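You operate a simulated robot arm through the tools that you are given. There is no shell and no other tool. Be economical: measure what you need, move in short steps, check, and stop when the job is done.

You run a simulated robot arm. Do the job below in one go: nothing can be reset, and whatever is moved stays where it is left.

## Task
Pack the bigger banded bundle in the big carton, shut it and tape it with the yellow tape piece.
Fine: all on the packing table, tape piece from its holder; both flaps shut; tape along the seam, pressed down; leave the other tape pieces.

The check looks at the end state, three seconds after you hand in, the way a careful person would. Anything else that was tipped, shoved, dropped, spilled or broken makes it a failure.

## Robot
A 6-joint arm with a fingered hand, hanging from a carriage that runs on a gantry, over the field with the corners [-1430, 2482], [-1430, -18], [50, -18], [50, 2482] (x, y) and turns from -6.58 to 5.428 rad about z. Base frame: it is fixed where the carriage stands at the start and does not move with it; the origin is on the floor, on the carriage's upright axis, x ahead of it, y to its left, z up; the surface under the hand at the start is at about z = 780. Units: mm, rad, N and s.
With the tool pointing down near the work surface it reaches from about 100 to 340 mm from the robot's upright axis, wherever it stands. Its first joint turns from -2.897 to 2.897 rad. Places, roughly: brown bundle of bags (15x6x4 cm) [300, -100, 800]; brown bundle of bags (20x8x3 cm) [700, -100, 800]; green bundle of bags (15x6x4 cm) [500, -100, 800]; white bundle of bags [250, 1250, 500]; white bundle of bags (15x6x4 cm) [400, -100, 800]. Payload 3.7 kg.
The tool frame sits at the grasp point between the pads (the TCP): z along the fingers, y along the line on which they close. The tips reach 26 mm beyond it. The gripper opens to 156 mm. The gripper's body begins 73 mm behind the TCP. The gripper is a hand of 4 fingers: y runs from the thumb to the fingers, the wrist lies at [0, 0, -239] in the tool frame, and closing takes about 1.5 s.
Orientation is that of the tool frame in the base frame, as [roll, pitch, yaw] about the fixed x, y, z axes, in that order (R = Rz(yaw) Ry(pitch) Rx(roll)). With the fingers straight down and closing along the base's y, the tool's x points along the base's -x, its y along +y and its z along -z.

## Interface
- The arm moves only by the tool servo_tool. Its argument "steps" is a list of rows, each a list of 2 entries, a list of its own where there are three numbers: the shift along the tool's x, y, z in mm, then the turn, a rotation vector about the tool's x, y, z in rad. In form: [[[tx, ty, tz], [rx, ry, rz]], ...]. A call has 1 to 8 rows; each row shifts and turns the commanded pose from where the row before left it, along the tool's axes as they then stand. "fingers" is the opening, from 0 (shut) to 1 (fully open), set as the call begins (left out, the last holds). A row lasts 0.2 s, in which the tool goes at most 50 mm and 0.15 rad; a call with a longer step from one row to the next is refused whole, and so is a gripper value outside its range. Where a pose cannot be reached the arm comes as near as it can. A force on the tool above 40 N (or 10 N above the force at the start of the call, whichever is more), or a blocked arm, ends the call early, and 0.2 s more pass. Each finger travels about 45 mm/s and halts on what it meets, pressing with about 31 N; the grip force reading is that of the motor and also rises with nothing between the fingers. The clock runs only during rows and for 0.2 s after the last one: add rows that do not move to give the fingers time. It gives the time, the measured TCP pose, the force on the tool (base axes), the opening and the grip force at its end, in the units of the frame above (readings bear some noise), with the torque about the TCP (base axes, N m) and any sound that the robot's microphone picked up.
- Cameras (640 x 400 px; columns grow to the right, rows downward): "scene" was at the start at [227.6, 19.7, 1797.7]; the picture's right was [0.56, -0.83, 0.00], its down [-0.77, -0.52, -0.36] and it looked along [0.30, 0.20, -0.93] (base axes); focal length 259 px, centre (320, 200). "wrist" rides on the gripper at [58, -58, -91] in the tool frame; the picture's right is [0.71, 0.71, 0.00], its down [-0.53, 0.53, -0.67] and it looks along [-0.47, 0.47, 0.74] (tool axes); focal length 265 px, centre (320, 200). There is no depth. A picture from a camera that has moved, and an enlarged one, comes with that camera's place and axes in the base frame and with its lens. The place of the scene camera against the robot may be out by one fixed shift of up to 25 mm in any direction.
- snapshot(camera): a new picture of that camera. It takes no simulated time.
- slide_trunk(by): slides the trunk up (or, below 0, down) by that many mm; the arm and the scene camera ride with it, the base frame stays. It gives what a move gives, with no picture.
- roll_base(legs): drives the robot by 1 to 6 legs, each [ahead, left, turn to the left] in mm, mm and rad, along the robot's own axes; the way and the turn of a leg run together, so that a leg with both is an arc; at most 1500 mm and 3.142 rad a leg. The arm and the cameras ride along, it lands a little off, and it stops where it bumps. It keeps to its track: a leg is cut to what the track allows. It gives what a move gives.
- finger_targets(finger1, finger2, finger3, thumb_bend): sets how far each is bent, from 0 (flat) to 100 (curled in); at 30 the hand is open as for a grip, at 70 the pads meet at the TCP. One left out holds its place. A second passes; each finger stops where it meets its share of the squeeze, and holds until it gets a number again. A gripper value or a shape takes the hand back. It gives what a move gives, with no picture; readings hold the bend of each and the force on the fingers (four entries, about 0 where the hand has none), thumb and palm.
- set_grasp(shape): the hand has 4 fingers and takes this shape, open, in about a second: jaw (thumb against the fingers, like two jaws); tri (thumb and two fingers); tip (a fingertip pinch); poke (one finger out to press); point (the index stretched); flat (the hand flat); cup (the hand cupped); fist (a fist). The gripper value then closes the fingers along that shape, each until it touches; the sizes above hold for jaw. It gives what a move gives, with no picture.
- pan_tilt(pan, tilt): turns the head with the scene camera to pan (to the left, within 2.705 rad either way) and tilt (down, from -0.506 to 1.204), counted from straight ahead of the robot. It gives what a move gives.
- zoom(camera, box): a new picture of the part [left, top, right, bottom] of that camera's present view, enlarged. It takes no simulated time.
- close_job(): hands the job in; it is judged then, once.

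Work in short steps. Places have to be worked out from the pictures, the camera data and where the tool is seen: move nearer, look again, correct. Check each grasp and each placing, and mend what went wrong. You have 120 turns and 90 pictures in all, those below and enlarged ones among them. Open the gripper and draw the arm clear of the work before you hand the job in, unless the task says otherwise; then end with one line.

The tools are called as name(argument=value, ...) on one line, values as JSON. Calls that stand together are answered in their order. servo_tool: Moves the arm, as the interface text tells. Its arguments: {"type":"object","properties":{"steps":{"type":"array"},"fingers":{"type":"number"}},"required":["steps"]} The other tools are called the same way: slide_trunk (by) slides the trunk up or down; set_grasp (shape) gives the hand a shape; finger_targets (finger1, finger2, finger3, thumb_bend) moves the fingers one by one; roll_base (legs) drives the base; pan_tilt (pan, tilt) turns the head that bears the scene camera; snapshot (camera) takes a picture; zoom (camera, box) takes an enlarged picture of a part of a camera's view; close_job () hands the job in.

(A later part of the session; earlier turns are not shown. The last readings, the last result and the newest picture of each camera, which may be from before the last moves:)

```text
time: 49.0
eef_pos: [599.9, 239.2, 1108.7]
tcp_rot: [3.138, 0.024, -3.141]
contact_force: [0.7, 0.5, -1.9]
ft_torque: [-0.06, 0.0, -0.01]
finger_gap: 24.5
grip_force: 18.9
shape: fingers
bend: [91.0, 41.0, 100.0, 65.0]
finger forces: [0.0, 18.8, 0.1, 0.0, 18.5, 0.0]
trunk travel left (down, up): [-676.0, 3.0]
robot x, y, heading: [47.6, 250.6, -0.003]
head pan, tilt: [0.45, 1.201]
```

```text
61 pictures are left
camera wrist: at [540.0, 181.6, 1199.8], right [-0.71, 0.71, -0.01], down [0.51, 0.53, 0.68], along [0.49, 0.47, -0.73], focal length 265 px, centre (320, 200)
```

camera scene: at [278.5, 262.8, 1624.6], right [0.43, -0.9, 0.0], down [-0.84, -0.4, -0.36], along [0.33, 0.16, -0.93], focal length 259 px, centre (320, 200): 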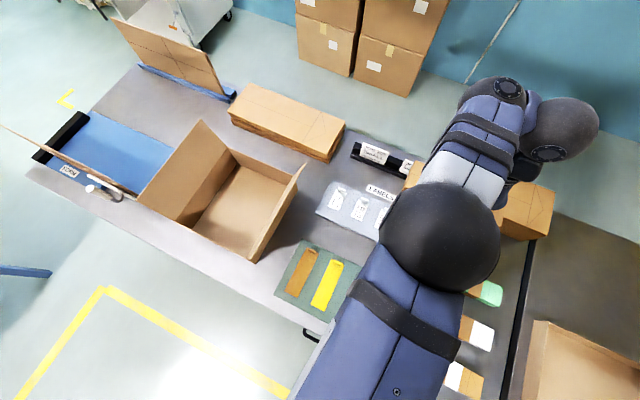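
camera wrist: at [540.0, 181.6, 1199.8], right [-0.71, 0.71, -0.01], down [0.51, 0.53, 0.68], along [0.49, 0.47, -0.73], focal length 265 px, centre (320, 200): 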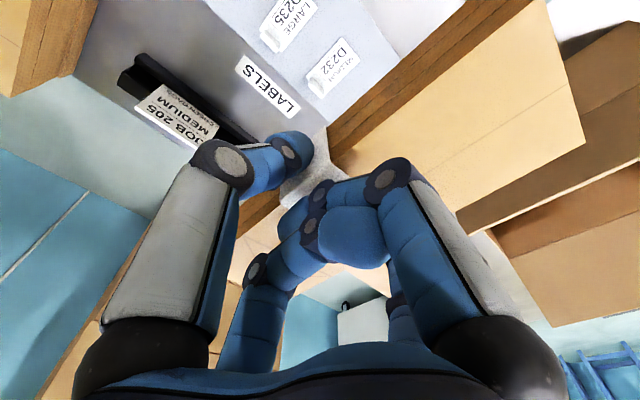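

Bundle now along x. Drive back 151 and left 380 to hover above the carton.

roll_base(legs=[[-151, 0, 0], [0, 382, 0]])

snapshot(camera="wrist")

pan_tilt(pan=0.3, tilt=1.0)

snapshot(camera="scene")

```text
time: 52.4
eef_pos: [449.0, 631.5, 1107.3]
tcp_rot: [3.139, 0.023, -3.133]
contact_force: [-0.9, 0.2, -1.8]
ft_torque: [-0.07, -0.02, 0.01]
finger_gap: 24.9
grip_force: 18.4
shape: fingers
bend: [91.0, 41.0, 100.0, 65.0]
finger forces: [0.0, 18.7, 0.0, 0.1, 18.5, 0.1]
trunk travel left (down, up): [-676.0, 3.0]
robot x, y, heading: [-104.9, 639.5, 0.006]
head pan, tilt: [0.45, 1.201]
```

```text
60 pictures are left
camera wrist: at [388.3, 572.3, 1199.8], right [-0.71, 0.7, -0.01], down [0.51, 0.53, 0.68], along [0.49, 0.48, -0.73], focal length 265 px, centre (320, 200)
```

wrist: 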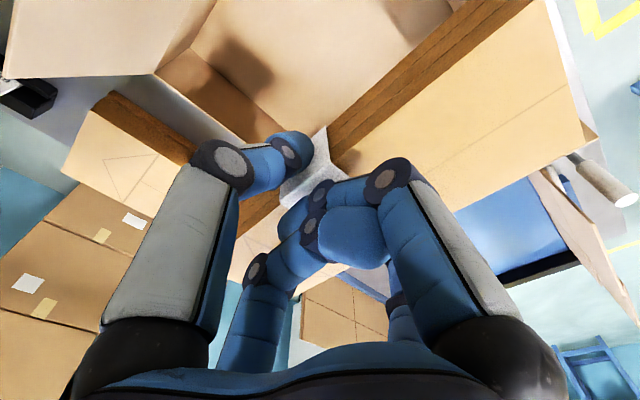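

```text
time: 53.1
eef_pos: [447.9, 631.5, 1108.6]
tcp_rot: [3.139, 0.023, -3.133]
contact_force: [-0.4, 0.6, -1.8]
ft_torque: [-0.06, -0.01, -0.06]
finger_gap: 24.9
grip_force: 19.0
shape: fingers
bend: [91.0, 41.0, 100.0, 65.0]
finger forces: [0.0, 18.7, 0.1, 0.0, 18.5, 0.1]
trunk travel left (down, up): [-676.0, 3.0]
robot x, y, heading: [-106.3, 637.8, 0.007]
head pan, tilt: [0.3, 1.0]
```

```text
59 pictures are left
camera scene: at [142.4, 647.9, 1837.2], right [0.3, -0.95, 0.0], down [-0.8, -0.25, -0.54], along [0.51, 0.16, -0.84], focal length 259 px, centre (320, 200)
```

scene: 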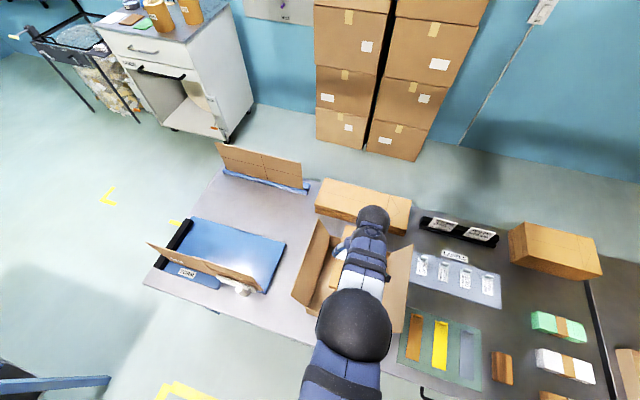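

Carton −y wall measured at y≈515, +x wall at 588; the bundle spans x 349–549, y 615–693. Shift 14 mm toward −y and lower into the carton.

servo_tool(steps=[[[0, -14, 0], [0, 0, 0]]])

slide_trunk(by=-170)

snapshot(camera="wrist")

snapshot(camera="scene")

```text
time: 53.5
eef_pos: [446.8, 618.3, 1109.4]
tcp_rot: [3.139, 0.024, -3.134]
contact_force: [0.5, -0.3, -2.4]
ft_torque: [-0.06, 0.01, 0.0]
finger_gap: 24.6
grip_force: 18.3
shape: fingers
bend: [91.0, 41.0, 100.0, 65.0]
finger forces: [0.0, 18.8, 0.0, 0.0, 18.4, 0.1]
trunk travel left (down, up): [-676.0, 3.0]
robot x, y, heading: [-103.5, 639.0, 0.003]
head pan, tilt: [0.3, 1.0]
```

```text
time: 55.4
eef_pos: [448.0, 617.7, 938.7]
tcp_rot: [3.139, 0.022, -3.135]
contact_force: [0.4, 1.1, -2.4]
ft_torque: [-0.02, -0.06, -0.03]
finger_gap: 24.4
grip_force: 18.4
shape: fingers
bend: [91.0, 41.0, 100.0, 65.0]
finger forces: [0.0, 18.7, 0.1, 0.0, 18.4, 0.0]
trunk travel left (down, up): [-506.0, 173.0]
robot x, y, heading: [-105.3, 638.5, 0.008]
head pan, tilt: [0.3, 1.0]
```

```text
58 pictures are left
camera wrist: at [387.7, 558.9, 1029.3], right [-0.71, 0.7, -0.01], down [0.51, 0.53, 0.68], along [0.49, 0.48, -0.73], focal length 265 px, centre (320, 200)
```

wrist: 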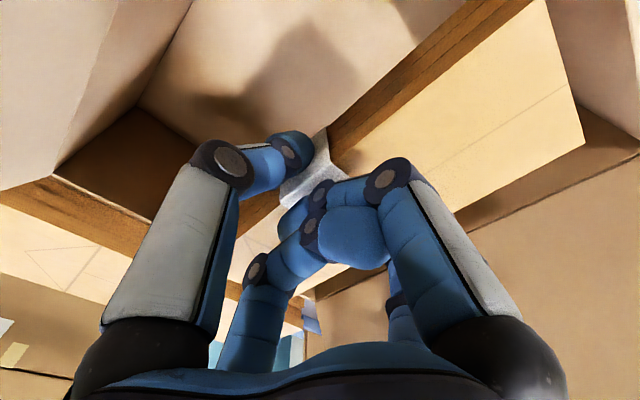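

```text
57 pictures are left
camera scene: at [142.5, 647.9, 1667.3], right [0.3, -0.95, 0.0], down [-0.8, -0.25, -0.54], along [0.52, 0.16, -0.84], focal length 259 px, centre (320, 200)
```

scene: 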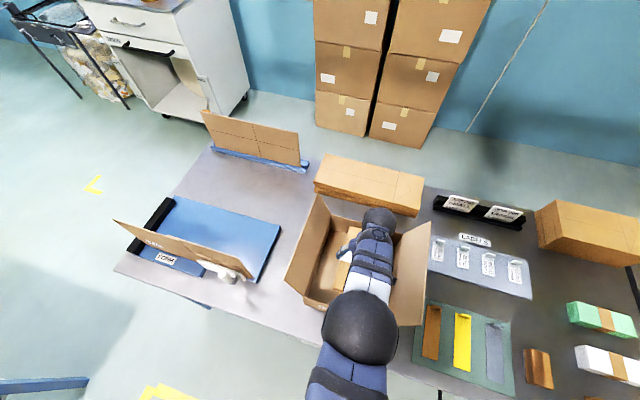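

Bundle is inside the opening with clearance on all sides. Lower 105 more and then finely.

slide_trunk(by=-105)

servo_tool(steps=[[[0, 0, 3], [0, 0, 0]], [[0, 0, 3], [0, 0, 0]], [[0, 0, 3], [0, 0, 0]]])

```text
time: 56.8
eef_pos: [447.3, 617.7, 834.4]
tcp_rot: [3.14, 0.022, -3.133]
contact_force: [-0.3, -0.4, -0.4]
ft_torque: [-0.05, 0.03, 0.01]
finger_gap: 25.0
grip_force: 19.1
shape: fingers
bend: [91.0, 41.0, 100.0, 65.0]
finger forces: [0.0, 18.8, 0.1, 0.1, 18.5, 0.1]
trunk travel left (down, up): [-401.0, 278.0]
robot x, y, heading: [-103.7, 640.5, 0.009]
head pan, tilt: [0.3, 1.0]
```

```text
time: 57.6
eef_pos: [445.7, 617.4, 826.1]
tcp_rot: [3.14, 0.023, -3.136]
contact_force: [0.1, -0.9, -2.2]
ft_torque: [-0.04, 0.05, 0.02]
finger_gap: 24.6
grip_force: 18.1
shape: fingers
bend: [91.0, 41.0, 100.0, 65.0]
finger forces: [0.0, 18.8, 0.0, 0.0, 18.5, 0.1]
trunk travel left (down, up): [-401.0, 278.0]
robot x, y, heading: [-107.0, 638.9, 0.009]
head pan, tilt: [0.3, 1.0]
```

Still hanging (−2 N). Step down a few more mm.

servo_tool(steps=[[[0, 0, 2], [0, 0, 0]], [[0, 0, 2], [0, 0, 0]], [[0, 0, 0], [0, 0, 0]]])

servo_tool(steps=[[[0, 0, 2], [0, 0, 0]], [[0, 0, 2], [0, 0, 0]], [[0, 0, 0], [0, 0, 0]]])

```text
time: 58.4
eef_pos: [445.2, 617.4, 823.5]
tcp_rot: [3.141, 0.025, -3.136]
contact_force: [-1.0, 0.3, -0.4]
ft_torque: [0.0, 0.03, -0.01]
finger_gap: 25.0
grip_force: 18.4
shape: fingers
bend: [91.0, 41.0, 100.0, 65.0]
finger forces: [0.0, 18.6, 0.0, 0.0, 18.4, 0.0]
out of reach, approached as far as the arm can: row 2
trunk travel left (down, up): [-401.0, 278.0]
robot x, y, heading: [-104.2, 633.6, 0.004]
head pan, tilt: [0.3, 1.0]
```

```text
time: 59.2
eef_pos: [445.7, 617.0, 821.8]
tcp_rot: [3.14, 0.025, -3.135]
contact_force: [0.1, -2.0, 9.0]
ft_torque: [0.6, 0.03, 0.01]
finger_gap: 24.1
grip_force: 17.9
shape: fingers
bend: [91.0, 41.0, 100.0, 65.0]
finger forces: [0.0, 16.4, 0.1, 0.0, 19.0, 0.0]
trunk travel left (down, up): [-401.0, 278.0]
robot x, y, heading: [-104.9, 634.6, 0.003]
head pan, tilt: [0.3, 1.0]
```

It rests on the floor (9 N). Release: open the fingers gradually and rise.

finger_targets(finger2=32, thumb_bend=58)

slide_trunk(by=12)

finger_targets(thumb_bend=50)

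slide_trunk(by=60)

snapshot(camera="wrist")

```text
time: 60.2
eef_pos: [441.8, 618.0, 821.9]
tcp_rot: [3.139, 0.023, -3.133]
contact_force: [-0.3, -0.3, 0.0]
ft_torque: [0.01, -0.01, 0.02]
finger_gap: 37.1
grip_force: 0.0
shape: fingers
bend: [91.0, 32.0, 100.0, 57.0]
finger forces: [0.0, 0.0, 0.1, 0.1, 0.1, 0.0]
trunk travel left (down, up): [-401.0, 278.0]
robot x, y, heading: [-104.4, 635.7, 0.008]
head pan, tilt: [0.3, 1.0]
```

```text
time: 60.8
eef_pos: [443.7, 618.0, 833.5]
tcp_rot: [3.139, 0.022, -3.135]
contact_force: [0.3, -0.4, 0.3]
ft_torque: [-0.02, 0.0, -0.02]
finger_gap: 37.4
grip_force: 0.1
shape: fingers
bend: [91.0, 32.0, 100.0, 57.0]
finger forces: [0.0, 0.0, 0.0, 0.1, 0.0, 0.0]
trunk travel left (down, up): [-413.0, 266.0]
robot x, y, heading: [-106.6, 636.7, 0.009]
head pan, tilt: [0.3, 1.0]
```

```text
time: 61.8
eef_pos: [442.6, 618.6, 832.9]
tcp_rot: [3.141, 0.022, -3.135]
contact_force: [0.4, -0.3, -0.5]
ft_torque: [0.0, -0.03, 0.01]
finger_gap: 47.7
grip_force: 0.0
shape: fingers
bend: [91.0, 32.0, 100.0, 50.0]
finger forces: [0.1, 0.1, 0.0, 0.1, 0.0, 0.0]
trunk travel left (down, up): [-413.0, 266.0]
robot x, y, heading: [-108.3, 640.5, 0.004]
head pan, tilt: [0.3, 1.0]
```

```text
time: 62.8
eef_pos: [442.6, 618.5, 893.0]
tcp_rot: [3.139, 0.022, -3.136]
contact_force: [0.0, 0.5, 0.5]
ft_torque: [0.0, 0.02, 0.01]
finger_gap: 47.6
grip_force: 0.0
shape: fingers
bend: [91.0, 32.0, 100.0, 50.0]
finger forces: [0.0, 0.1, 0.0, 0.1, 0.2, 0.0]
trunk travel left (down, up): [-473.0, 206.0]
robot x, y, heading: [-103.9, 640.6, 0.01]
head pan, tilt: [0.3, 1.0]
```

```text
56 pictures are left
camera wrist: at [383.3, 559.1, 983.5], right [-0.71, 0.7, -0.01], down [0.51, 0.53, 0.68], along [0.49, 0.48, -0.73], focal length 265 px, centre (320, 200)
```

wrist: 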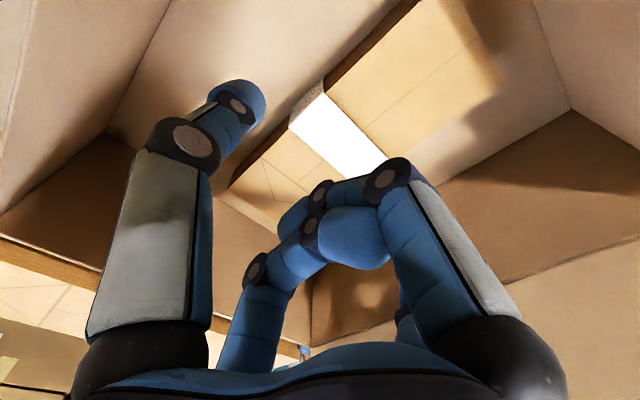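

The bundle lies flat in the carton, hand is free. Rise out, make a fist, and take a look at it for use as a pusher.

slide_trunk(by=205)

set_grasp(shape="fist")

snapshot(camera="wrist")

roll_base(legs=[[0, -250, 0]])

pan_tilt(pan=0.5, tilt=1.1)

snapshot(camera="scene")

```text
time: 65.0
eef_pos: [443.8, 617.7, 1097.9]
tcp_rot: [3.14, 0.021, -3.135]
contact_force: [0.2, -0.7, -0.3]
ft_torque: [0.0, 0.01, 0.01]
finger_gap: 47.8
grip_force: 0.1
shape: fingers
bend: [91.0, 32.0, 100.0, 50.0]
finger forces: [0.0, 0.0, 0.0, 0.1, 0.0, 0.0]
trunk travel left (down, up): [-678.0, 1.0]
robot x, y, heading: [-102.9, 637.0, 0.008]
head pan, tilt: [0.3, 1.0]
```

```text
time: 65.9
eef_pos: [443.7, 618.6, 1097.5]
tcp_rot: [3.141, 0.021, -3.134]
contact_force: [0.4, 0.5, 0.5]
ft_torque: [0.02, 0.01, 0.02]
finger_gap: 0.0
grip_force: 0.1
shape: fist
bend: [100.0, 91.0, 100.0, 62.0]
finger forces: [0.0, 0.0, 0.0, 0.0, 0.1, 0.0]
trunk travel left (down, up): [-678.0, 1.0]
robot x, y, heading: [-106.1, 639.5, 0.006]
head pan, tilt: [0.3, 1.0]
```

```text
55 pictures are left
camera wrist: at [383.4, 559.1, 1188.6], right [-0.71, 0.7, -0.01], down [0.51, 0.53, 0.68], along [0.49, 0.48, -0.73], focal length 265 px, centre (320, 200)
```

wrist: 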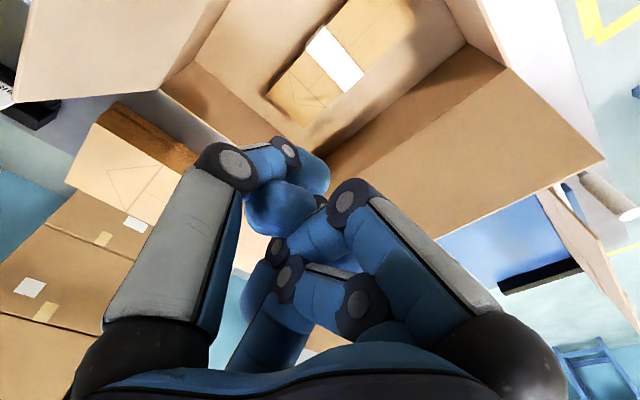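

```text
time: 67.8
eef_pos: [444.1, 366.2, 1098.1]
tcp_rot: [3.139, 0.023, -3.137]
contact_force: [0.2, -0.4, 0.1]
ft_torque: [0.01, -0.01, -0.01]
finger_gap: 0.2
grip_force: 0.1
shape: fist
bend: [100.0, 91.0, 100.0, 62.0]
finger forces: [0.0, 0.0, 0.0, 0.0, 0.0, 0.0]
trunk travel left (down, up): [-678.0, 1.0]
robot x, y, heading: [-104.9, 387.3, 0.006]
head pan, tilt: [0.3, 1.0]
```

```text
time: 68.5
eef_pos: [444.6, 365.2, 1098.9]
tcp_rot: [3.139, 0.023, -3.138]
contact_force: [0.5, 0.8, 0.1]
ft_torque: [0.02, -0.03, -0.01]
finger_gap: 0.3
grip_force: 0.0
shape: fist
bend: [100.0, 92.0, 100.0, 62.0]
finger forces: [0.1, 0.0, 0.0, 0.1, 0.1, 0.0]
trunk travel left (down, up): [-678.0, 1.0]
robot x, y, heading: [-105.9, 384.6, 0.009]
head pan, tilt: [0.499, 1.1]
```

```text
54 pictures are left
camera scene: at [132.8, 405.5, 1832.7], right [0.48, -0.88, 0.0], down [-0.78, -0.43, -0.45], along [0.4, 0.22, -0.89], focal length 259 px, centre (320, 200)
```

scene: 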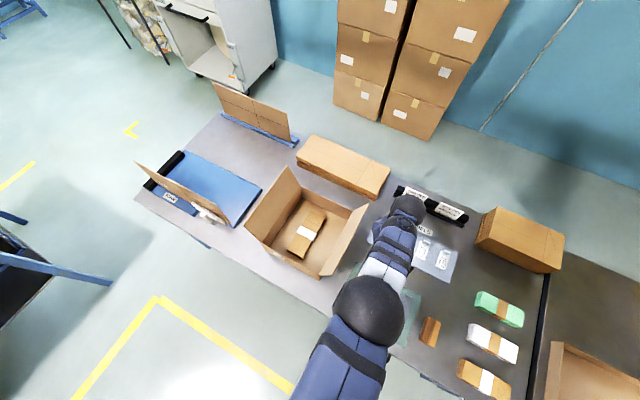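

Fist formed. Lower beside the −y flap (TCP z≈965) and push it inward along +y in steps.

slide_trunk(by=-130)

servo_tool(steps=[[[0, 20, 0], [0, 0, 0]], [[0, 20, 0], [0, 0, 0]], [[0, 20, 0], [0, 0, 0]], [[0, 20, 0], [0, 0, 0]]])

snapshot(camera="scene")

```text
time: 70.1
eef_pos: [444.7, 366.4, 968.9]
tcp_rot: [3.141, 0.024, -3.135]
contact_force: [0.0, -0.4, 0.3]
ft_torque: [-0.01, -0.03, -0.01]
finger_gap: 0.0
grip_force: 0.0
shape: fist
bend: [100.0, 92.0, 100.0, 62.0]
finger forces: [0.0, 0.0, 0.0, 0.0, 0.1, 0.1]
trunk travel left (down, up): [-548.0, 131.0]
robot x, y, heading: [-103.7, 384.5, 0.005]
head pan, tilt: [0.499, 1.1]
```

```text
time: 71.1
eef_pos: [442.6, 445.8, 971.3]
tcp_rot: [3.139, 0.022, -3.136]
contact_force: [-0.8, 0.1, -0.6]
ft_torque: [-0.01, -0.02, -0.01]
finger_gap: 0.0
grip_force: 0.2
shape: fist
bend: [100.0, 92.0, 100.0, 62.0]
finger forces: [0.0, 0.1, 0.1, 0.0, 0.0, 0.1]
trunk travel left (down, up): [-548.0, 131.0]
robot x, y, heading: [-104.4, 385.9, 0.007]
head pan, tilt: [0.499, 1.1]
```

```text
53 pictures are left
camera scene: at [132.8, 405.5, 1702.6], right [0.48, -0.88, 0.0], down [-0.78, -0.43, -0.45], along [0.4, 0.22, -0.89], focal length 259 px, centre (320, 200)
```

scene: 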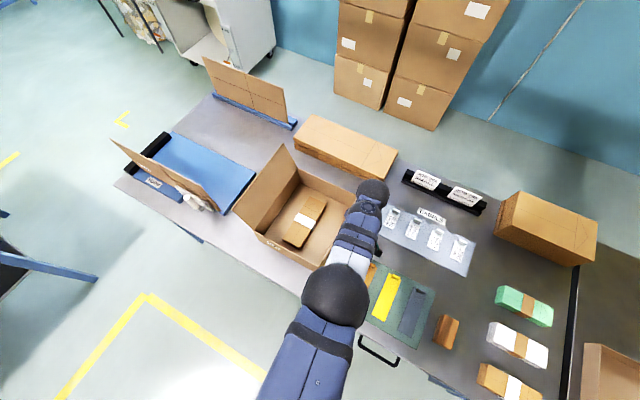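

Continue pushing +y.

servo_tool(steps=[[[0, 20, 0], [0, 0, 0]], [[0, 20, 0], [0, 0, 0]], [[0, 20, 0], [0, 0, 0]]])

zoom(camera="scene", box=[200, 120, 440, 300])

snapshot(camera="wrist")

```text
time: 71.9
eef_pos: [434.4, 503.0, 973.5]
tcp_rot: [3.14, 0.021, -3.137]
contact_force: [-0.2, 0.5, -0.2]
ft_torque: [0.0, 0.0, 0.01]
finger_gap: 0.1
grip_force: 0.0
shape: fist
bend: [100.0, 92.0, 100.0, 62.0]
finger forces: [0.1, 0.0, 0.0, 0.0, 0.1, 0.0]
out of reach, approached as far as the arm can: row 1, 2
trunk travel left (down, up): [-548.0, 131.0]
robot x, y, heading: [-103.6, 389.6, 0.007]
head pan, tilt: [0.499, 1.1]
```

```text
2.22 times, centred on (320, 210) of scene
camera zoom: at [132.7, 405.4, 1702.6], right [0.48, -0.88, 0.0], down [-0.78, -0.43, -0.45], along [0.4, 0.22, -0.89], focal length 576 px, centre (320, 178)
```

zoom: 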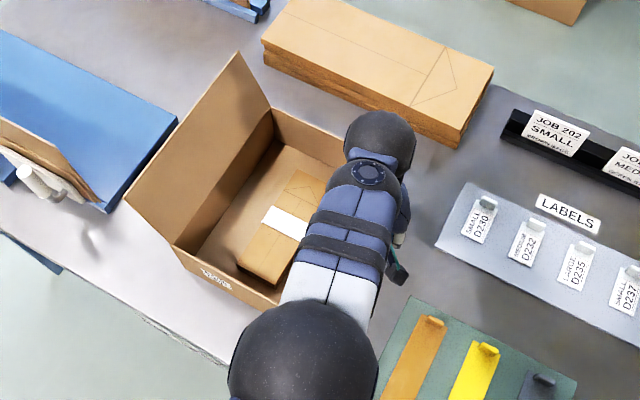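

```text
51 pictures are left
camera wrist: at [374.5, 444.8, 1063.5], right [-0.71, 0.7, -0.01], down [0.51, 0.53, 0.68], along [0.49, 0.48, -0.73], focal length 265 px, centre (320, 200)
```

wrist: 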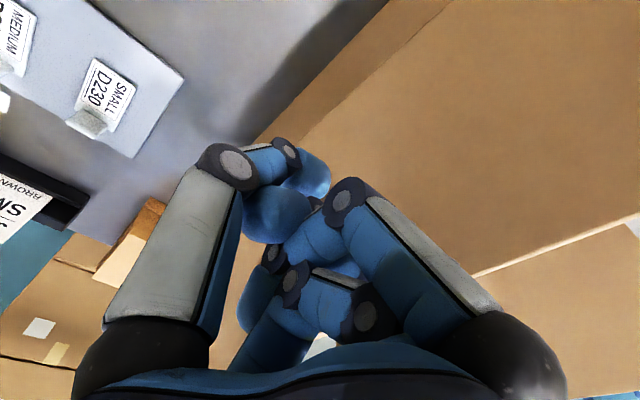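

The flap has already swung past vertical (~20° inward). Push on with the carriage another 60 mm.

roll_base(legs=[[0, 60, 0]])

snapshot(camera="wrist")

```text
time: 72.8
eef_pos: [434.6, 564.8, 972.8]
tcp_rot: [3.14, 0.021, -3.137]
contact_force: [0.0, -0.9, 0.4]
ft_torque: [0.03, 0.02, 0.04]
finger_gap: 0.1
grip_force: 0.1
shape: fist
bend: [100.0, 92.0, 100.0, 62.0]
finger forces: [0.0, 0.1, 0.0, 0.1, 0.1, 0.0]
trunk travel left (down, up): [-548.0, 131.0]
robot x, y, heading: [-102.6, 444.5, 0.009]
head pan, tilt: [0.499, 1.1]
```

```text
50 pictures are left
camera wrist: at [374.5, 505.4, 1063.6], right [-0.71, 0.7, -0.01], down [0.51, 0.53, 0.68], along [0.49, 0.48, -0.73], focal length 265 px, centre (320, 200)
```

wrist: 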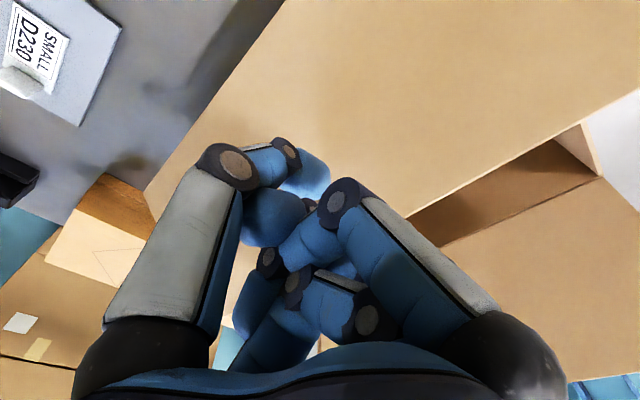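

Flap is ~50° inward. Lower the fist to press it shut.

slide_trunk(by=-40)

servo_tool(steps=[[[0, 0, 6], [0, 0, 0]], [[0, 0, 6], [0, 0, 0]], [[0, 0, 6], [0, 0, 0]]])

snapshot(camera="wrist")

```text
time: 73.7
eef_pos: [434.7, 564.1, 932.4]
tcp_rot: [3.141, 0.023, -3.137]
contact_force: [-0.3, -0.1, 0.4]
ft_torque: [-0.01, -0.02, 0.02]
finger_gap: 0.0
grip_force: 0.1
shape: fist
bend: [100.0, 92.0, 100.0, 62.0]
finger forces: [0.0, 0.0, 0.0, 0.0, 0.0, 0.0]
trunk travel left (down, up): [-508.0, 171.0]
robot x, y, heading: [-101.8, 449.1, 0.005]
head pan, tilt: [0.499, 1.1]
```

```text
time: 74.5
eef_pos: [427.1, 563.1, 918.3]
tcp_rot: [3.139, 0.022, -3.137]
contact_force: [-0.1, -0.5, -0.1]
ft_torque: [0.0, 0.0, 0.04]
finger_gap: 0.1
grip_force: 0.1
shape: fist
bend: [100.0, 92.0, 100.0, 62.0]
finger forces: [0.0, 0.1, 0.1, 0.1, 0.0, 0.1]
out of reach, approached as far as the arm can: row 1, 2
trunk travel left (down, up): [-508.0, 171.0]
robot x, y, heading: [-102.6, 449.7, 0.006]
head pan, tilt: [0.499, 1.1]
```

```text
49 pictures are left
camera wrist: at [367.5, 504.6, 1009.8], right [-0.71, 0.7, -0.01], down [0.51, 0.53, 0.68], along [0.49, 0.48, -0.73], focal length 265 px, centre (320, 200)
```

wrist: 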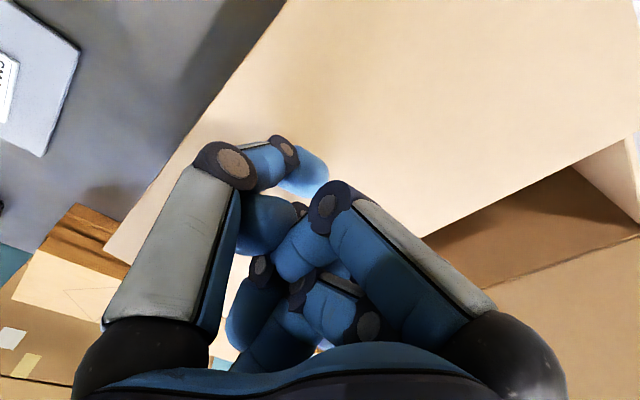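

Nearly shut (~7° up). Lower a bit more until light contact.

slide_trunk(by=-12)

slide_trunk(by=-8)

snapshot(camera="wrist")

```text
time: 75.1
eef_pos: [427.6, 563.0, 907.5]
tcp_rot: [3.139, 0.022, -3.137]
contact_force: [-1.7, -3.2, 8.7]
ft_torque: [-0.08, 0.04, 0.01]
finger_gap: 0.1
grip_force: 0.1
shape: fist
bend: [100.0, 93.0, 100.0, 65.0]
finger forces: [0.0, 0.1, 0.0, 0.0, 8.9, 0.1]
trunk travel left (down, up): [-496.0, 183.0]
robot x, y, heading: [-106.5, 442.1, 0.004]
head pan, tilt: [0.499, 1.1]
```

```text
time: 75.6
eef_pos: [431.4, 562.2, 902.9]
tcp_rot: [3.14, 0.027, -3.139]
contact_force: [-3.5, -3.0, 13.9]
ft_torque: [-0.08, 0.1, -0.01]
finger_gap: 0.0
grip_force: 0.1
shape: fist
bend: [100.0, 93.0, 100.0, 67.0]
finger forces: [0.0, 0.1, 0.0, 0.0, 14.0, 0.0]
trunk travel left (down, up): [-489.0, 190.0]
robot x, y, heading: [-104.5, 446.4, 0.001]
head pan, tilt: [0.499, 1.1]
stopped: the force on the tool passed its limit at 46 N (the readings are from after the stop); the commanded pose is now the measured one
```

```text
48 pictures are left
camera wrist: at [370.3, 503.5, 994.3], right [-0.71, 0.71, -0.02], down [0.51, 0.53, 0.68], along [0.49, 0.47, -0.73], focal length 265 px, centre (320, 200)
```

wrist: 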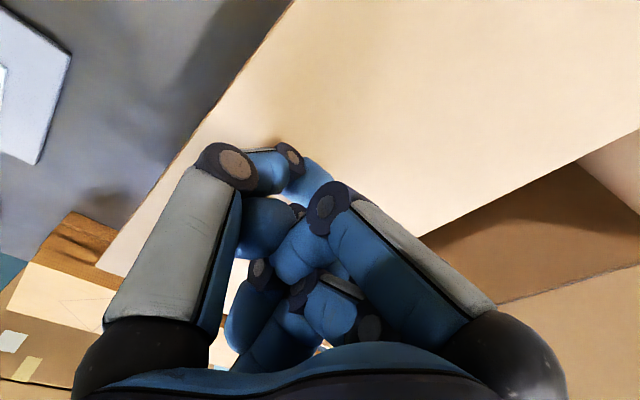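

The −y flap is down. Rise and check whether it stays.

slide_trunk(by=190)

snapshot(camera="wrist")

```text
time: 77.7
eef_pos: [429.7, 562.4, 1092.1]
tcp_rot: [3.14, 0.023, -3.139]
contact_force: [-0.4, 0.2, 0.0]
ft_torque: [0.01, -0.02, 0.01]
finger_gap: 0.2
grip_force: 0.1
shape: fist
bend: [100.0, 94.0, 100.0, 62.0]
finger forces: [0.0, 0.1, 0.0, 0.0, 0.0, 0.0]
trunk travel left (down, up): [-679.0, 0.0]
robot x, y, heading: [-105.7, 445.4, 0.004]
head pan, tilt: [0.499, 1.1]
```

```text
47 pictures are left
camera wrist: at [368.9, 504.0, 1182.9], right [-0.71, 0.71, -0.02], down [0.51, 0.53, 0.68], along [0.49, 0.47, -0.73], focal length 265 px, centre (320, 200)
```

wrist: 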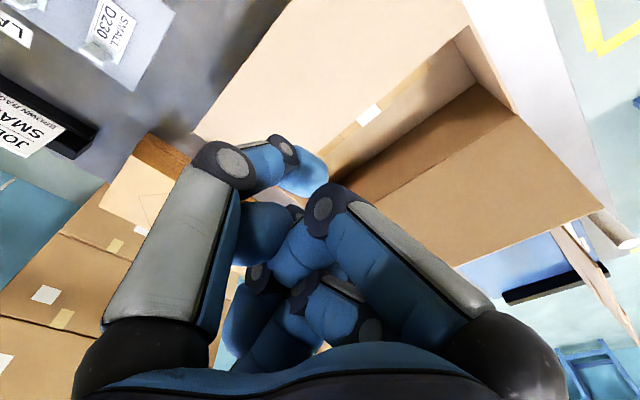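

The −y flap stays shut. Now drive over to the outer side of the +y flap (TCP y≈890), still high.

roll_base(legs=[[20, 328, 0]])

snapshot(camera="wrist")

pan_tilt(pan=0.2, tilt=1.1)

snapshot(camera="scene")

```text
time: 79.8
eef_pos: [446.0, 898.0, 1092.5]
tcp_rot: [3.139, 0.025, -3.136]
contact_force: [-0.1, 0.8, -0.5]
ft_torque: [0.0, 0.02, 0.01]
finger_gap: 0.0
grip_force: 0.0
shape: fist
bend: [100.0, 95.0, 100.0, 62.0]
finger forces: [0.0, 0.0, 0.1, 0.0, 0.0, 0.1]
trunk travel left (down, up): [-679.0, 0.0]
robot x, y, heading: [-86.2, 780.6, 0.005]
head pan, tilt: [0.499, 1.1]
```

```text
46 pictures are left
camera wrist: at [386.4, 839.0, 1183.0], right [-0.71, 0.7, -0.02], down [0.51, 0.53, 0.68], along [0.49, 0.48, -0.73], focal length 265 px, centre (320, 200)
```

wrist: 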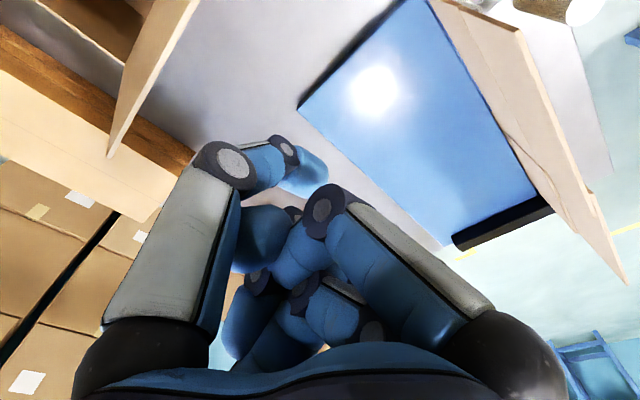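

```text
time: 80.7
eef_pos: [445.9, 897.4, 1093.0]
tcp_rot: [3.139, 0.025, -3.137]
contact_force: [-0.5, -0.3, 0.2]
ft_torque: [0.0, 0.04, 0.0]
finger_gap: 0.0
grip_force: 0.1
shape: fist
bend: [100.0, 96.0, 100.0, 62.0]
finger forces: [0.0, 0.0, 0.1, 0.0, 0.0, 0.1]
trunk travel left (down, up): [-679.0, 0.0]
robot x, y, heading: [-87.3, 778.4, 0.011]
head pan, tilt: [0.201, 1.1]
```

```text
45 pictures are left
camera scene: at [156.5, 782.6, 1833.3], right [0.21, -0.98, 0.0], down [-0.87, -0.19, -0.45], along [0.44, 0.09, -0.89], focal length 259 px, centre (320, 200)
```

scene: 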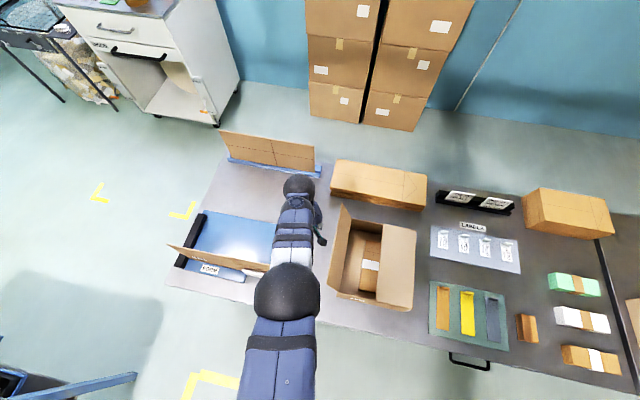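

Flap tip at y≈805, z≈1016; the hand is clear at y=898. Lower 125 and push −y.

slide_trunk(by=-125)

servo_tool(steps=[[[0, -20, 0], [0, 0, 0]], [[0, -20, 0], [0, 0, 0]], [[0, -20, 0], [0, 0, 0]], [[0, -20, 0], [0, 0, 0]], [[0, -20, 0], [0, 0, 0]], [[0, -20, 0], [0, 0, 0]]])

snapshot(camera="wrist")

snapshot(camera="scene")

```text
time: 82.2
eef_pos: [446.3, 897.5, 968.5]
tcp_rot: [3.14, 0.023, -3.138]
contact_force: [0.3, 0.0, -0.1]
ft_torque: [0.02, 0.05, 0.04]
finger_gap: 0.1
grip_force: 0.0
shape: fist
bend: [100.0, 97.0, 100.0, 62.0]
finger forces: [0.1, 0.0, 0.0, 0.1, 0.0, 0.1]
trunk travel left (down, up): [-554.0, 125.0]
robot x, y, heading: [-88.5, 779.8, 0.012]
head pan, tilt: [0.201, 1.1]
```

```text
time: 83.6
eef_pos: [447.0, 777.6, 967.1]
tcp_rot: [3.14, 0.025, -3.136]
contact_force: [-0.7, 0.6, 0.1]
ft_torque: [-0.03, -0.02, -0.02]
finger_gap: 0.1
grip_force: 0.0
shape: fist
bend: [100.0, 98.0, 100.0, 62.0]
finger forces: [0.1, 0.0, 0.0, 0.0, 0.0, 0.0]
trunk travel left (down, up): [-554.0, 125.0]
robot x, y, heading: [-85.5, 781.3, 0.009]
head pan, tilt: [0.201, 1.1]
```

```text
44 pictures are left
camera wrist: at [386.3, 718.5, 1057.6], right [-0.71, 0.7, -0.02], down [0.51, 0.53, 0.68], along [0.49, 0.48, -0.73], focal length 265 px, centre (320, 200)
```

wrist: 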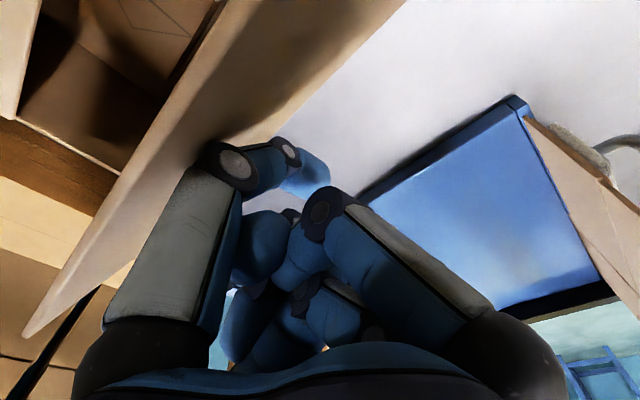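

```text
43 pictures are left
camera scene: at [156.5, 782.6, 1708.4], right [0.21, -0.98, 0.0], down [-0.87, -0.18, -0.45], along [0.44, 0.09, -0.89], focal length 259 px, centre (320, 200)
```

scene: 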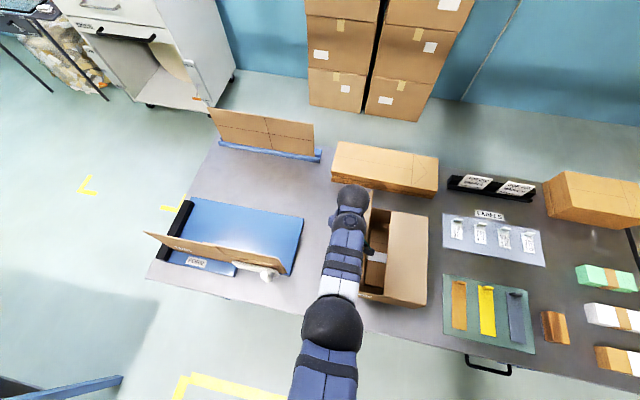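

Flap is near vertical. Keep pushing −y by 80.

servo_tool(steps=[[[0, -20, 0], [0, 0, 0]], [[0, -20, 0], [0, 0, 0]], [[0, -20, 0], [0, 0, 0]], [[0, -20, 0], [0, 0, 0]]])

snapshot(camera="wrist")

```text
time: 84.6
eef_pos: [448.1, 697.8, 966.4]
tcp_rot: [3.139, 0.026, -3.137]
contact_force: [0.1, 0.7, 0.5]
ft_torque: [0.0, 0.0, -0.04]
finger_gap: 0.2
grip_force: 0.0
shape: fist
bend: [100.0, 99.0, 100.0, 62.0]
finger forces: [0.0, 0.0, 0.0, 0.0, 0.0, 0.0]
trunk travel left (down, up): [-554.0, 125.0]
robot x, y, heading: [-88.2, 779.5, 0.008]
head pan, tilt: [0.201, 1.1]
```

```text
42 pictures are left
camera wrist: at [387.9, 638.8, 1057.9], right [-0.71, 0.7, -0.02], down [0.51, 0.53, 0.68], along [0.49, 0.48, -0.73], focal length 265 px, centre (320, 200)
```

wrist: 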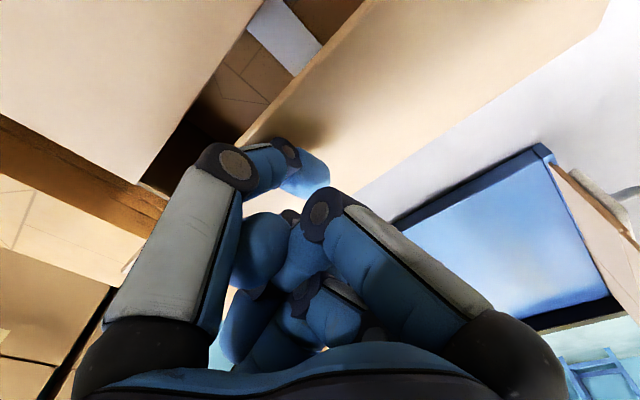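

Flap is well inward. Lower with slight −y shift to press it shut.

slide_trunk(by=-45)

servo_tool(steps=[[[0, 0, 4], [0, 0, 0]], [[0, 0, 4], [0, 0, 0]]])

snapshot(camera="wrist")

```text
time: 85.5
eef_pos: [448.1, 697.5, 921.6]
tcp_rot: [3.139, 0.024, -3.137]
contact_force: [-0.3, 0.4, -0.4]
ft_torque: [-0.01, 0.01, 0.0]
finger_gap: 0.1
grip_force: 0.1
shape: fist
bend: [100.0, 99.0, 100.0, 62.0]
finger forces: [0.0, 0.0, 0.0, 0.0, 0.0, 0.1]
trunk travel left (down, up): [-509.0, 170.0]
robot x, y, heading: [-84.4, 779.2, 0.008]
head pan, tilt: [0.201, 1.1]
```

```text
time: 86.1
eef_pos: [446.9, 698.2, 914.8]
tcp_rot: [3.14, 0.023, -3.137]
contact_force: [-0.1, 0.4, -0.5]
ft_torque: [0.01, -0.01, -0.01]
finger_gap: 0.0
grip_force: 0.0
shape: fist
bend: [100.0, 99.0, 100.0, 62.0]
finger forces: [0.0, 0.0, 0.1, 0.0, 0.1, 0.0]
trunk travel left (down, up): [-509.0, 170.0]
robot x, y, heading: [-84.2, 781.5, 0.007]
head pan, tilt: [0.201, 1.1]
```

```text
41 pictures are left
camera wrist: at [387.9, 639.3, 1004.9], right [-0.71, 0.7, -0.02], down [0.51, 0.53, 0.68], along [0.49, 0.48, -0.73], focal length 265 px, centre (320, 200)
```

wrist: 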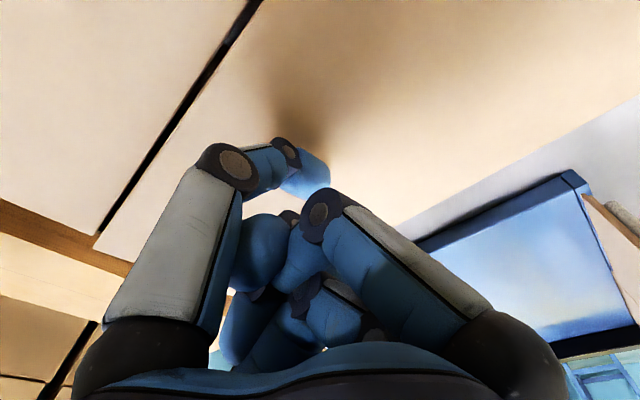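

Almost shut; press a few mm more until light contact, then rise and verify.

servo_tool(steps=[[[0, 0, 3], [0, 0, 0]], [[0, 0, 3], [0, 0, 0]], [[0, 0, 3], [0, 0, 0]], [[0, 0, 2], [0, 0, 0]]])

slide_trunk(by=170)

roll_base(legs=[[0, -320, 0]])

pan_tilt(pan=0.5, tilt=1.1)

snapshot(camera="scene")

snapshot(camera="wrist")

```text
time: 87.1
eef_pos: [446.3, 696.5, 906.6]
tcp_rot: [3.141, 0.028, -3.136]
contact_force: [3.0, -3.9, 11.4]
ft_torque: [-0.08, -0.02, 0.03]
finger_gap: 0.2
grip_force: 0.1
shape: fist
bend: [100.0, 99.0, 100.0, 65.0]
finger forces: [0.0, 0.1, 0.1, 0.0, 10.7, 0.1]
out of reach, approached as far as the arm can: row 3
trunk travel left (down, up): [-509.0, 170.0]
robot x, y, heading: [-86.1, 780.5, 0.005]
head pan, tilt: [0.201, 1.1]
```

```text
time: 89.0
eef_pos: [443.4, 697.7, 1075.5]
tcp_rot: [3.14, 0.022, -3.136]
contact_force: [0.7, -1.0, 0.2]
ft_torque: [0.01, -0.01, 0.02]
finger_gap: 0.2
grip_force: 0.0
shape: fist
bend: [100.0, 100.0, 100.0, 62.0]
finger forces: [0.0, 0.0, 0.1, 0.0, 0.1, 0.0]
trunk travel left (down, up): [-679.0, 0.0]
robot x, y, heading: [-86.9, 780.6, 0.011]
head pan, tilt: [0.201, 1.1]
```

```text
time: 91.1
eef_pos: [446.2, 378.5, 1076.5]
tcp_rot: [3.139, 0.024, -3.137]
contact_force: [0.9, -0.8, -0.1]
ft_torque: [0.02, -0.04, 0.0]
finger_gap: 0.4
grip_force: 0.1
shape: fist
bend: [100.0, 100.0, 100.0, 62.0]
finger forces: [0.0, 0.0, 0.1, 0.0, 0.0, 0.0]
trunk travel left (down, up): [-679.0, 0.0]
robot x, y, heading: [-82.5, 458.9, 0.008]
head pan, tilt: [0.201, 1.1]
```

```text
time: 91.9
eef_pos: [445.9, 378.5, 1075.5]
tcp_rot: [3.141, 0.024, -3.136]
contact_force: [-0.4, 0.9, -0.9]
ft_torque: [0.0, 0.03, -0.02]
finger_gap: 0.0
grip_force: 0.0
shape: fist
bend: [100.0, 100.0, 100.0, 62.0]
finger forces: [0.0, 0.0, 0.0, 0.0, 0.1, 0.0]
trunk travel left (down, up): [-679.0, 0.0]
robot x, y, heading: [-86.2, 460.1, 0.012]
head pan, tilt: [0.499, 1.1]
```

```text
40 pictures are left
camera scene: at [152.6, 479.6, 1833.3], right [0.49, -0.87, 0.0], down [-0.78, -0.43, -0.45], along [0.4, 0.22, -0.89], focal length 259 px, centre (320, 200)
```

scene: 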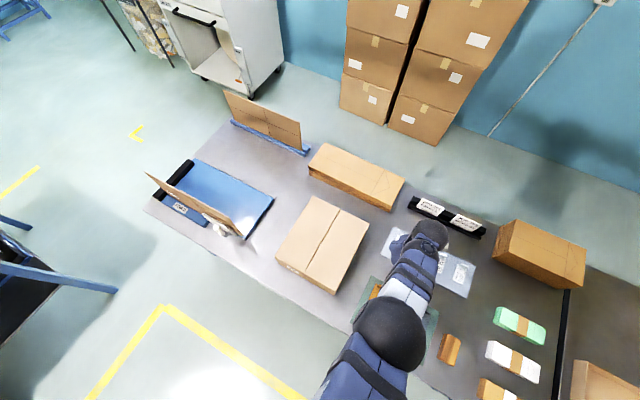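

```text
39 pictures are left
camera wrist: at [386.4, 319.1, 1165.9], right [-0.71, 0.7, -0.02], down [0.51, 0.53, 0.68], along [0.49, 0.48, -0.73], focal length 265 px, centre (320, 200)
```

wrist: 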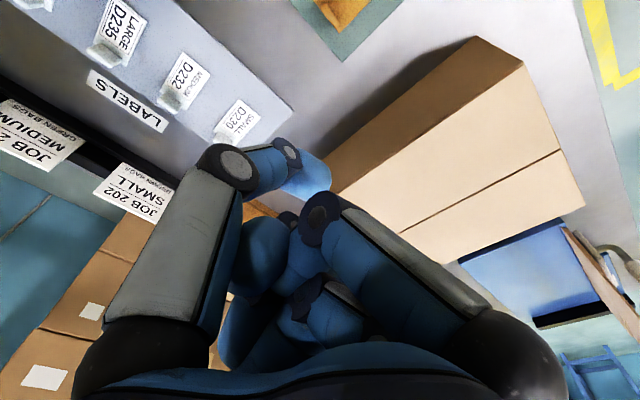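

Both flaps are shut, seam at y≈633. Now move over so the tape mat is in clear view.

roll_base(legs=[[0, -300, 0]])

zoom(camera="scene", box=[240, 160, 440, 320])

```text
time: 94.0
eef_pos: [448.6, 79.0, 1076.5]
tcp_rot: [3.141, 0.024, -3.139]
contact_force: [-0.3, -0.9, -0.6]
ft_torque: [0.01, -0.02, 0.01]
finger_gap: 0.0
grip_force: 0.1
shape: fist
bend: [100.0, 100.0, 100.0, 62.0]
finger forces: [0.0, 0.0, 0.0, 0.1, 0.0, 0.1]
trunk travel left (down, up): [-679.0, 0.0]
robot x, y, heading: [-79.7, 159.5, 0.003]
head pan, tilt: [0.499, 1.1]
```

```text
2.50 times, centred on (340, 240) of scene
camera zoom: at [154.7, 182.0, 1833.4], right [0.48, -0.88, 0.0], down [-0.78, -0.43, -0.45], along [0.4, 0.22, -0.89], focal length 648 px, centre (270, 100)
```

zoom: 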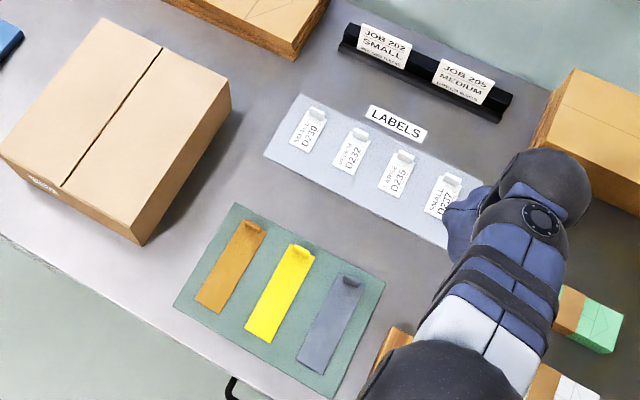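

Yellow tape: about x 277–423, y≈283, ~46 mm wide, with a lifted tab at the +x end. Rotate the hand back (closing along x), set the fingertip pinch, and move above the tab.

servo_tool(steps=[[[0, 0, 0], [0, 0, 0.143]], [[0, 0, 0], [0, 0, 0.143]], [[0, 0, 0], [0, 0, 0.143]], [[0, 0, 0], [0, 0, 0.143]], [[0, 0, 0], [0, 0, 0.143]], [[0, 0, 0], [0, 0, 0.143]]])

servo_tool(steps=[[[0, 0, 0], [0, 0, 0.143]], [[0, 0, 0], [0, 0, 0.143]], [[0, 0, 0], [0, 0, 0.143]], [[0, 0, 0], [0, 0, 0.143]], [[0, 0, 0], [0, 0, 0.141]]])

set_grasp(shape="tip")

roll_base(legs=[[-26, 205, 0]])

snapshot(camera="wrist")

```text
time: 95.4
eef_pos: [447.7, 80.7, 1075.1]
tcp_rot: [3.123, 0.015, 2.284]
contact_force: [0.5, 0.3, 0.7]
ft_torque: [-0.01, -0.02, 0.0]
finger_gap: 0.1
grip_force: 0.0
shape: fist
bend: [100.0, 100.0, 100.0, 62.0]
finger forces: [0.0, 0.1, 0.0, 0.1, 0.0, 0.0]
trunk travel left (down, up): [-679.0, 0.0]
robot x, y, heading: [-81.0, 163.0, 0.004]
head pan, tilt: [0.499, 1.1]
```

```text
time: 96.6
eef_pos: [448.2, 78.6, 1076.9]
tcp_rot: [3.118, -0.003, 1.572]
contact_force: [0.8, 0.1, -0.7]
ft_torque: [-0.04, 0.0, -0.06]
finger_gap: 0.0
grip_force: 0.0
shape: fist
bend: [100.0, 100.0, 100.0, 62.0]
finger forces: [0.0, 0.0, 0.0, 0.1, 0.0, 0.0]
trunk travel left (down, up): [-679.0, 0.0]
robot x, y, heading: [-84.8, 160.2, 0.006]
head pan, tilt: [0.499, 1.1]
```

```text
time: 97.5
eef_pos: [449.4, 79.8, 1075.3]
tcp_rot: [3.116, -0.002, 1.575]
contact_force: [1.0, -0.2, 0.3]
ft_torque: [-0.02, 0.01, 0.0]
finger_gap: 156.1
grip_force: 0.1
shape: tip
bend: [12.0, 30.0, 12.0, 30.0]
finger forces: [0.0, 0.0, 0.1, 0.0, 0.0, 0.0]
trunk travel left (down, up): [-679.0, 0.0]
robot x, y, heading: [-81.9, 162.2, 0.006]
head pan, tilt: [0.499, 1.1]
```

```text
time: 99.1
eef_pos: [421.5, 283.7, 1076.6]
tcp_rot: [3.117, -0.001, 1.576]
contact_force: [0.5, 0.5, 0.4]
ft_torque: [0.01, -0.02, -0.01]
finger_gap: 155.9
grip_force: 0.1
shape: tip
bend: [12.0, 30.0, 12.0, 30.0]
finger forces: [0.1, 0.1, 0.0, 0.1, 0.1, 0.0]
trunk travel left (down, up): [-679.0, 0.0]
robot x, y, heading: [-109.4, 369.9, 0.01]
head pan, tilt: [0.499, 1.1]
```

```text
37 pictures are left
camera wrist: at [360.2, 341.6, 1166.1], right [0.7, 0.71, 0.02], down [0.51, -0.52, 0.68], along [0.49, -0.47, -0.73], focal length 265 px, centre (320, 200)
```

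wrist: 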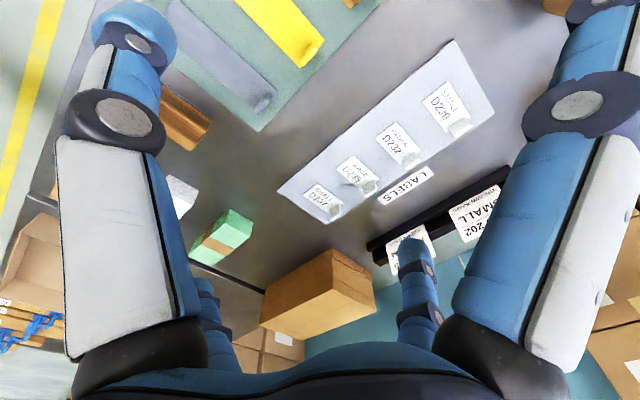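

Wrist view puts the tab near (418,265). Curl finger1/finger3 away, shift −y 17, and go lower for a closer look.

finger_targets(finger1=100, finger3=100, finger2=45, thumb_bend=45)

servo_tool(steps=[[[-17, 0, 0], [0, 0, 0]]])

slide_trunk(by=-170)

snapshot(camera="wrist")

```text
time: 100.1
eef_pos: [422.2, 284.2, 1076.2]
tcp_rot: [3.117, -0.003, 1.576]
contact_force: [0.3, 0.1, 0.0]
ft_torque: [0.0, 0.03, 0.02]
finger_gap: 43.7
grip_force: 0.0
shape: fingers
bend: [76.0, 45.0, 76.0, 45.0]
finger forces: [0.0, 0.1, 0.1, 0.1, 0.0, 0.0]
trunk travel left (down, up): [-679.0, 0.0]
robot x, y, heading: [-111.8, 366.4, 0.014]
head pan, tilt: [0.499, 1.1]
```

```text
time: 100.5
eef_pos: [418.8, 267.7, 1076.4]
tcp_rot: [3.117, -0.001, 1.576]
contact_force: [0.7, -0.3, 0.2]
ft_torque: [-0.03, 0.01, -0.01]
finger_gap: 43.6
grip_force: 0.1
shape: fingers
bend: [77.0, 45.0, 77.0, 45.0]
finger forces: [0.0, 0.1, 0.0, 0.0, 0.1, 0.0]
out of reach, approached as far as the arm can: row 1
trunk travel left (down, up): [-679.0, 0.0]
robot x, y, heading: [-107.1, 366.2, 0.01]
head pan, tilt: [0.499, 1.1]
```

```text
time: 102.4
eef_pos: [418.9, 268.1, 907.5]
tcp_rot: [3.117, -0.001, 1.576]
contact_force: [0.2, 0.8, 0.9]
ft_torque: [0.01, 0.0, 0.03]
finger_gap: 50.8
grip_force: 0.1
shape: fingers
bend: [97.0, 45.0, 97.0, 45.0]
finger forces: [0.0, 0.1, 0.0, 0.0, 0.0, 0.1]
trunk travel left (down, up): [-509.0, 170.0]
robot x, y, heading: [-108.8, 368.7, 0.007]
head pan, tilt: [0.499, 1.1]
```

```text
36 pictures are left
camera wrist: at [358.2, 325.7, 997.3], right [0.7, 0.71, 0.02], down [0.51, -0.52, 0.68], along [0.49, -0.47, -0.73], focal length 265 px, centre (320, 200)
```

wrist: 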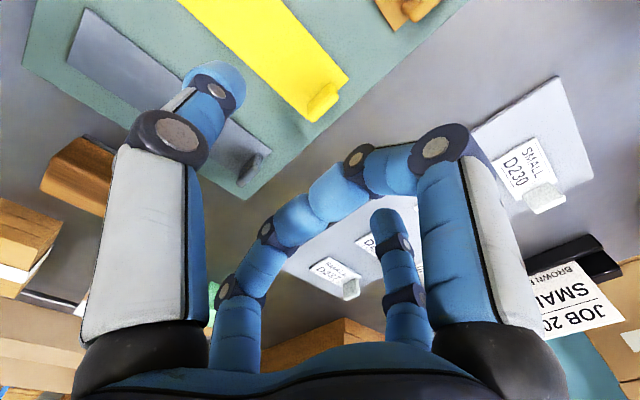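

Zoom on the tab to see its shape.

zoom(camera="wrist", box=[230, 20, 400, 140])

```text
3.33 times, centred on (315, 80) of wrist
camera zoom: at [358.2, 325.7, 997.3], right [0.7, 0.71, 0.02], down [0.51, -0.52, 0.68], along [0.49, -0.47, -0.73], focal length 885 px, centre (337, 600)
```

zoom: 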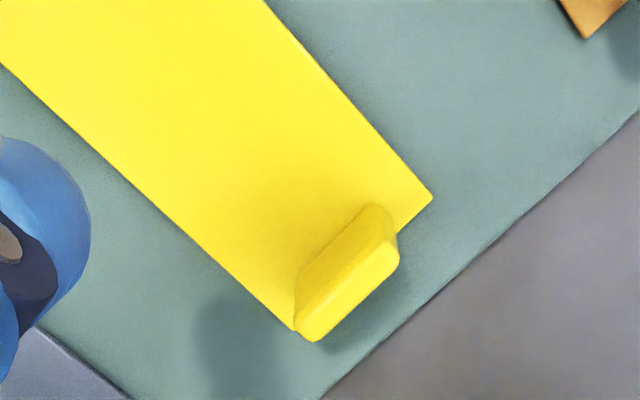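

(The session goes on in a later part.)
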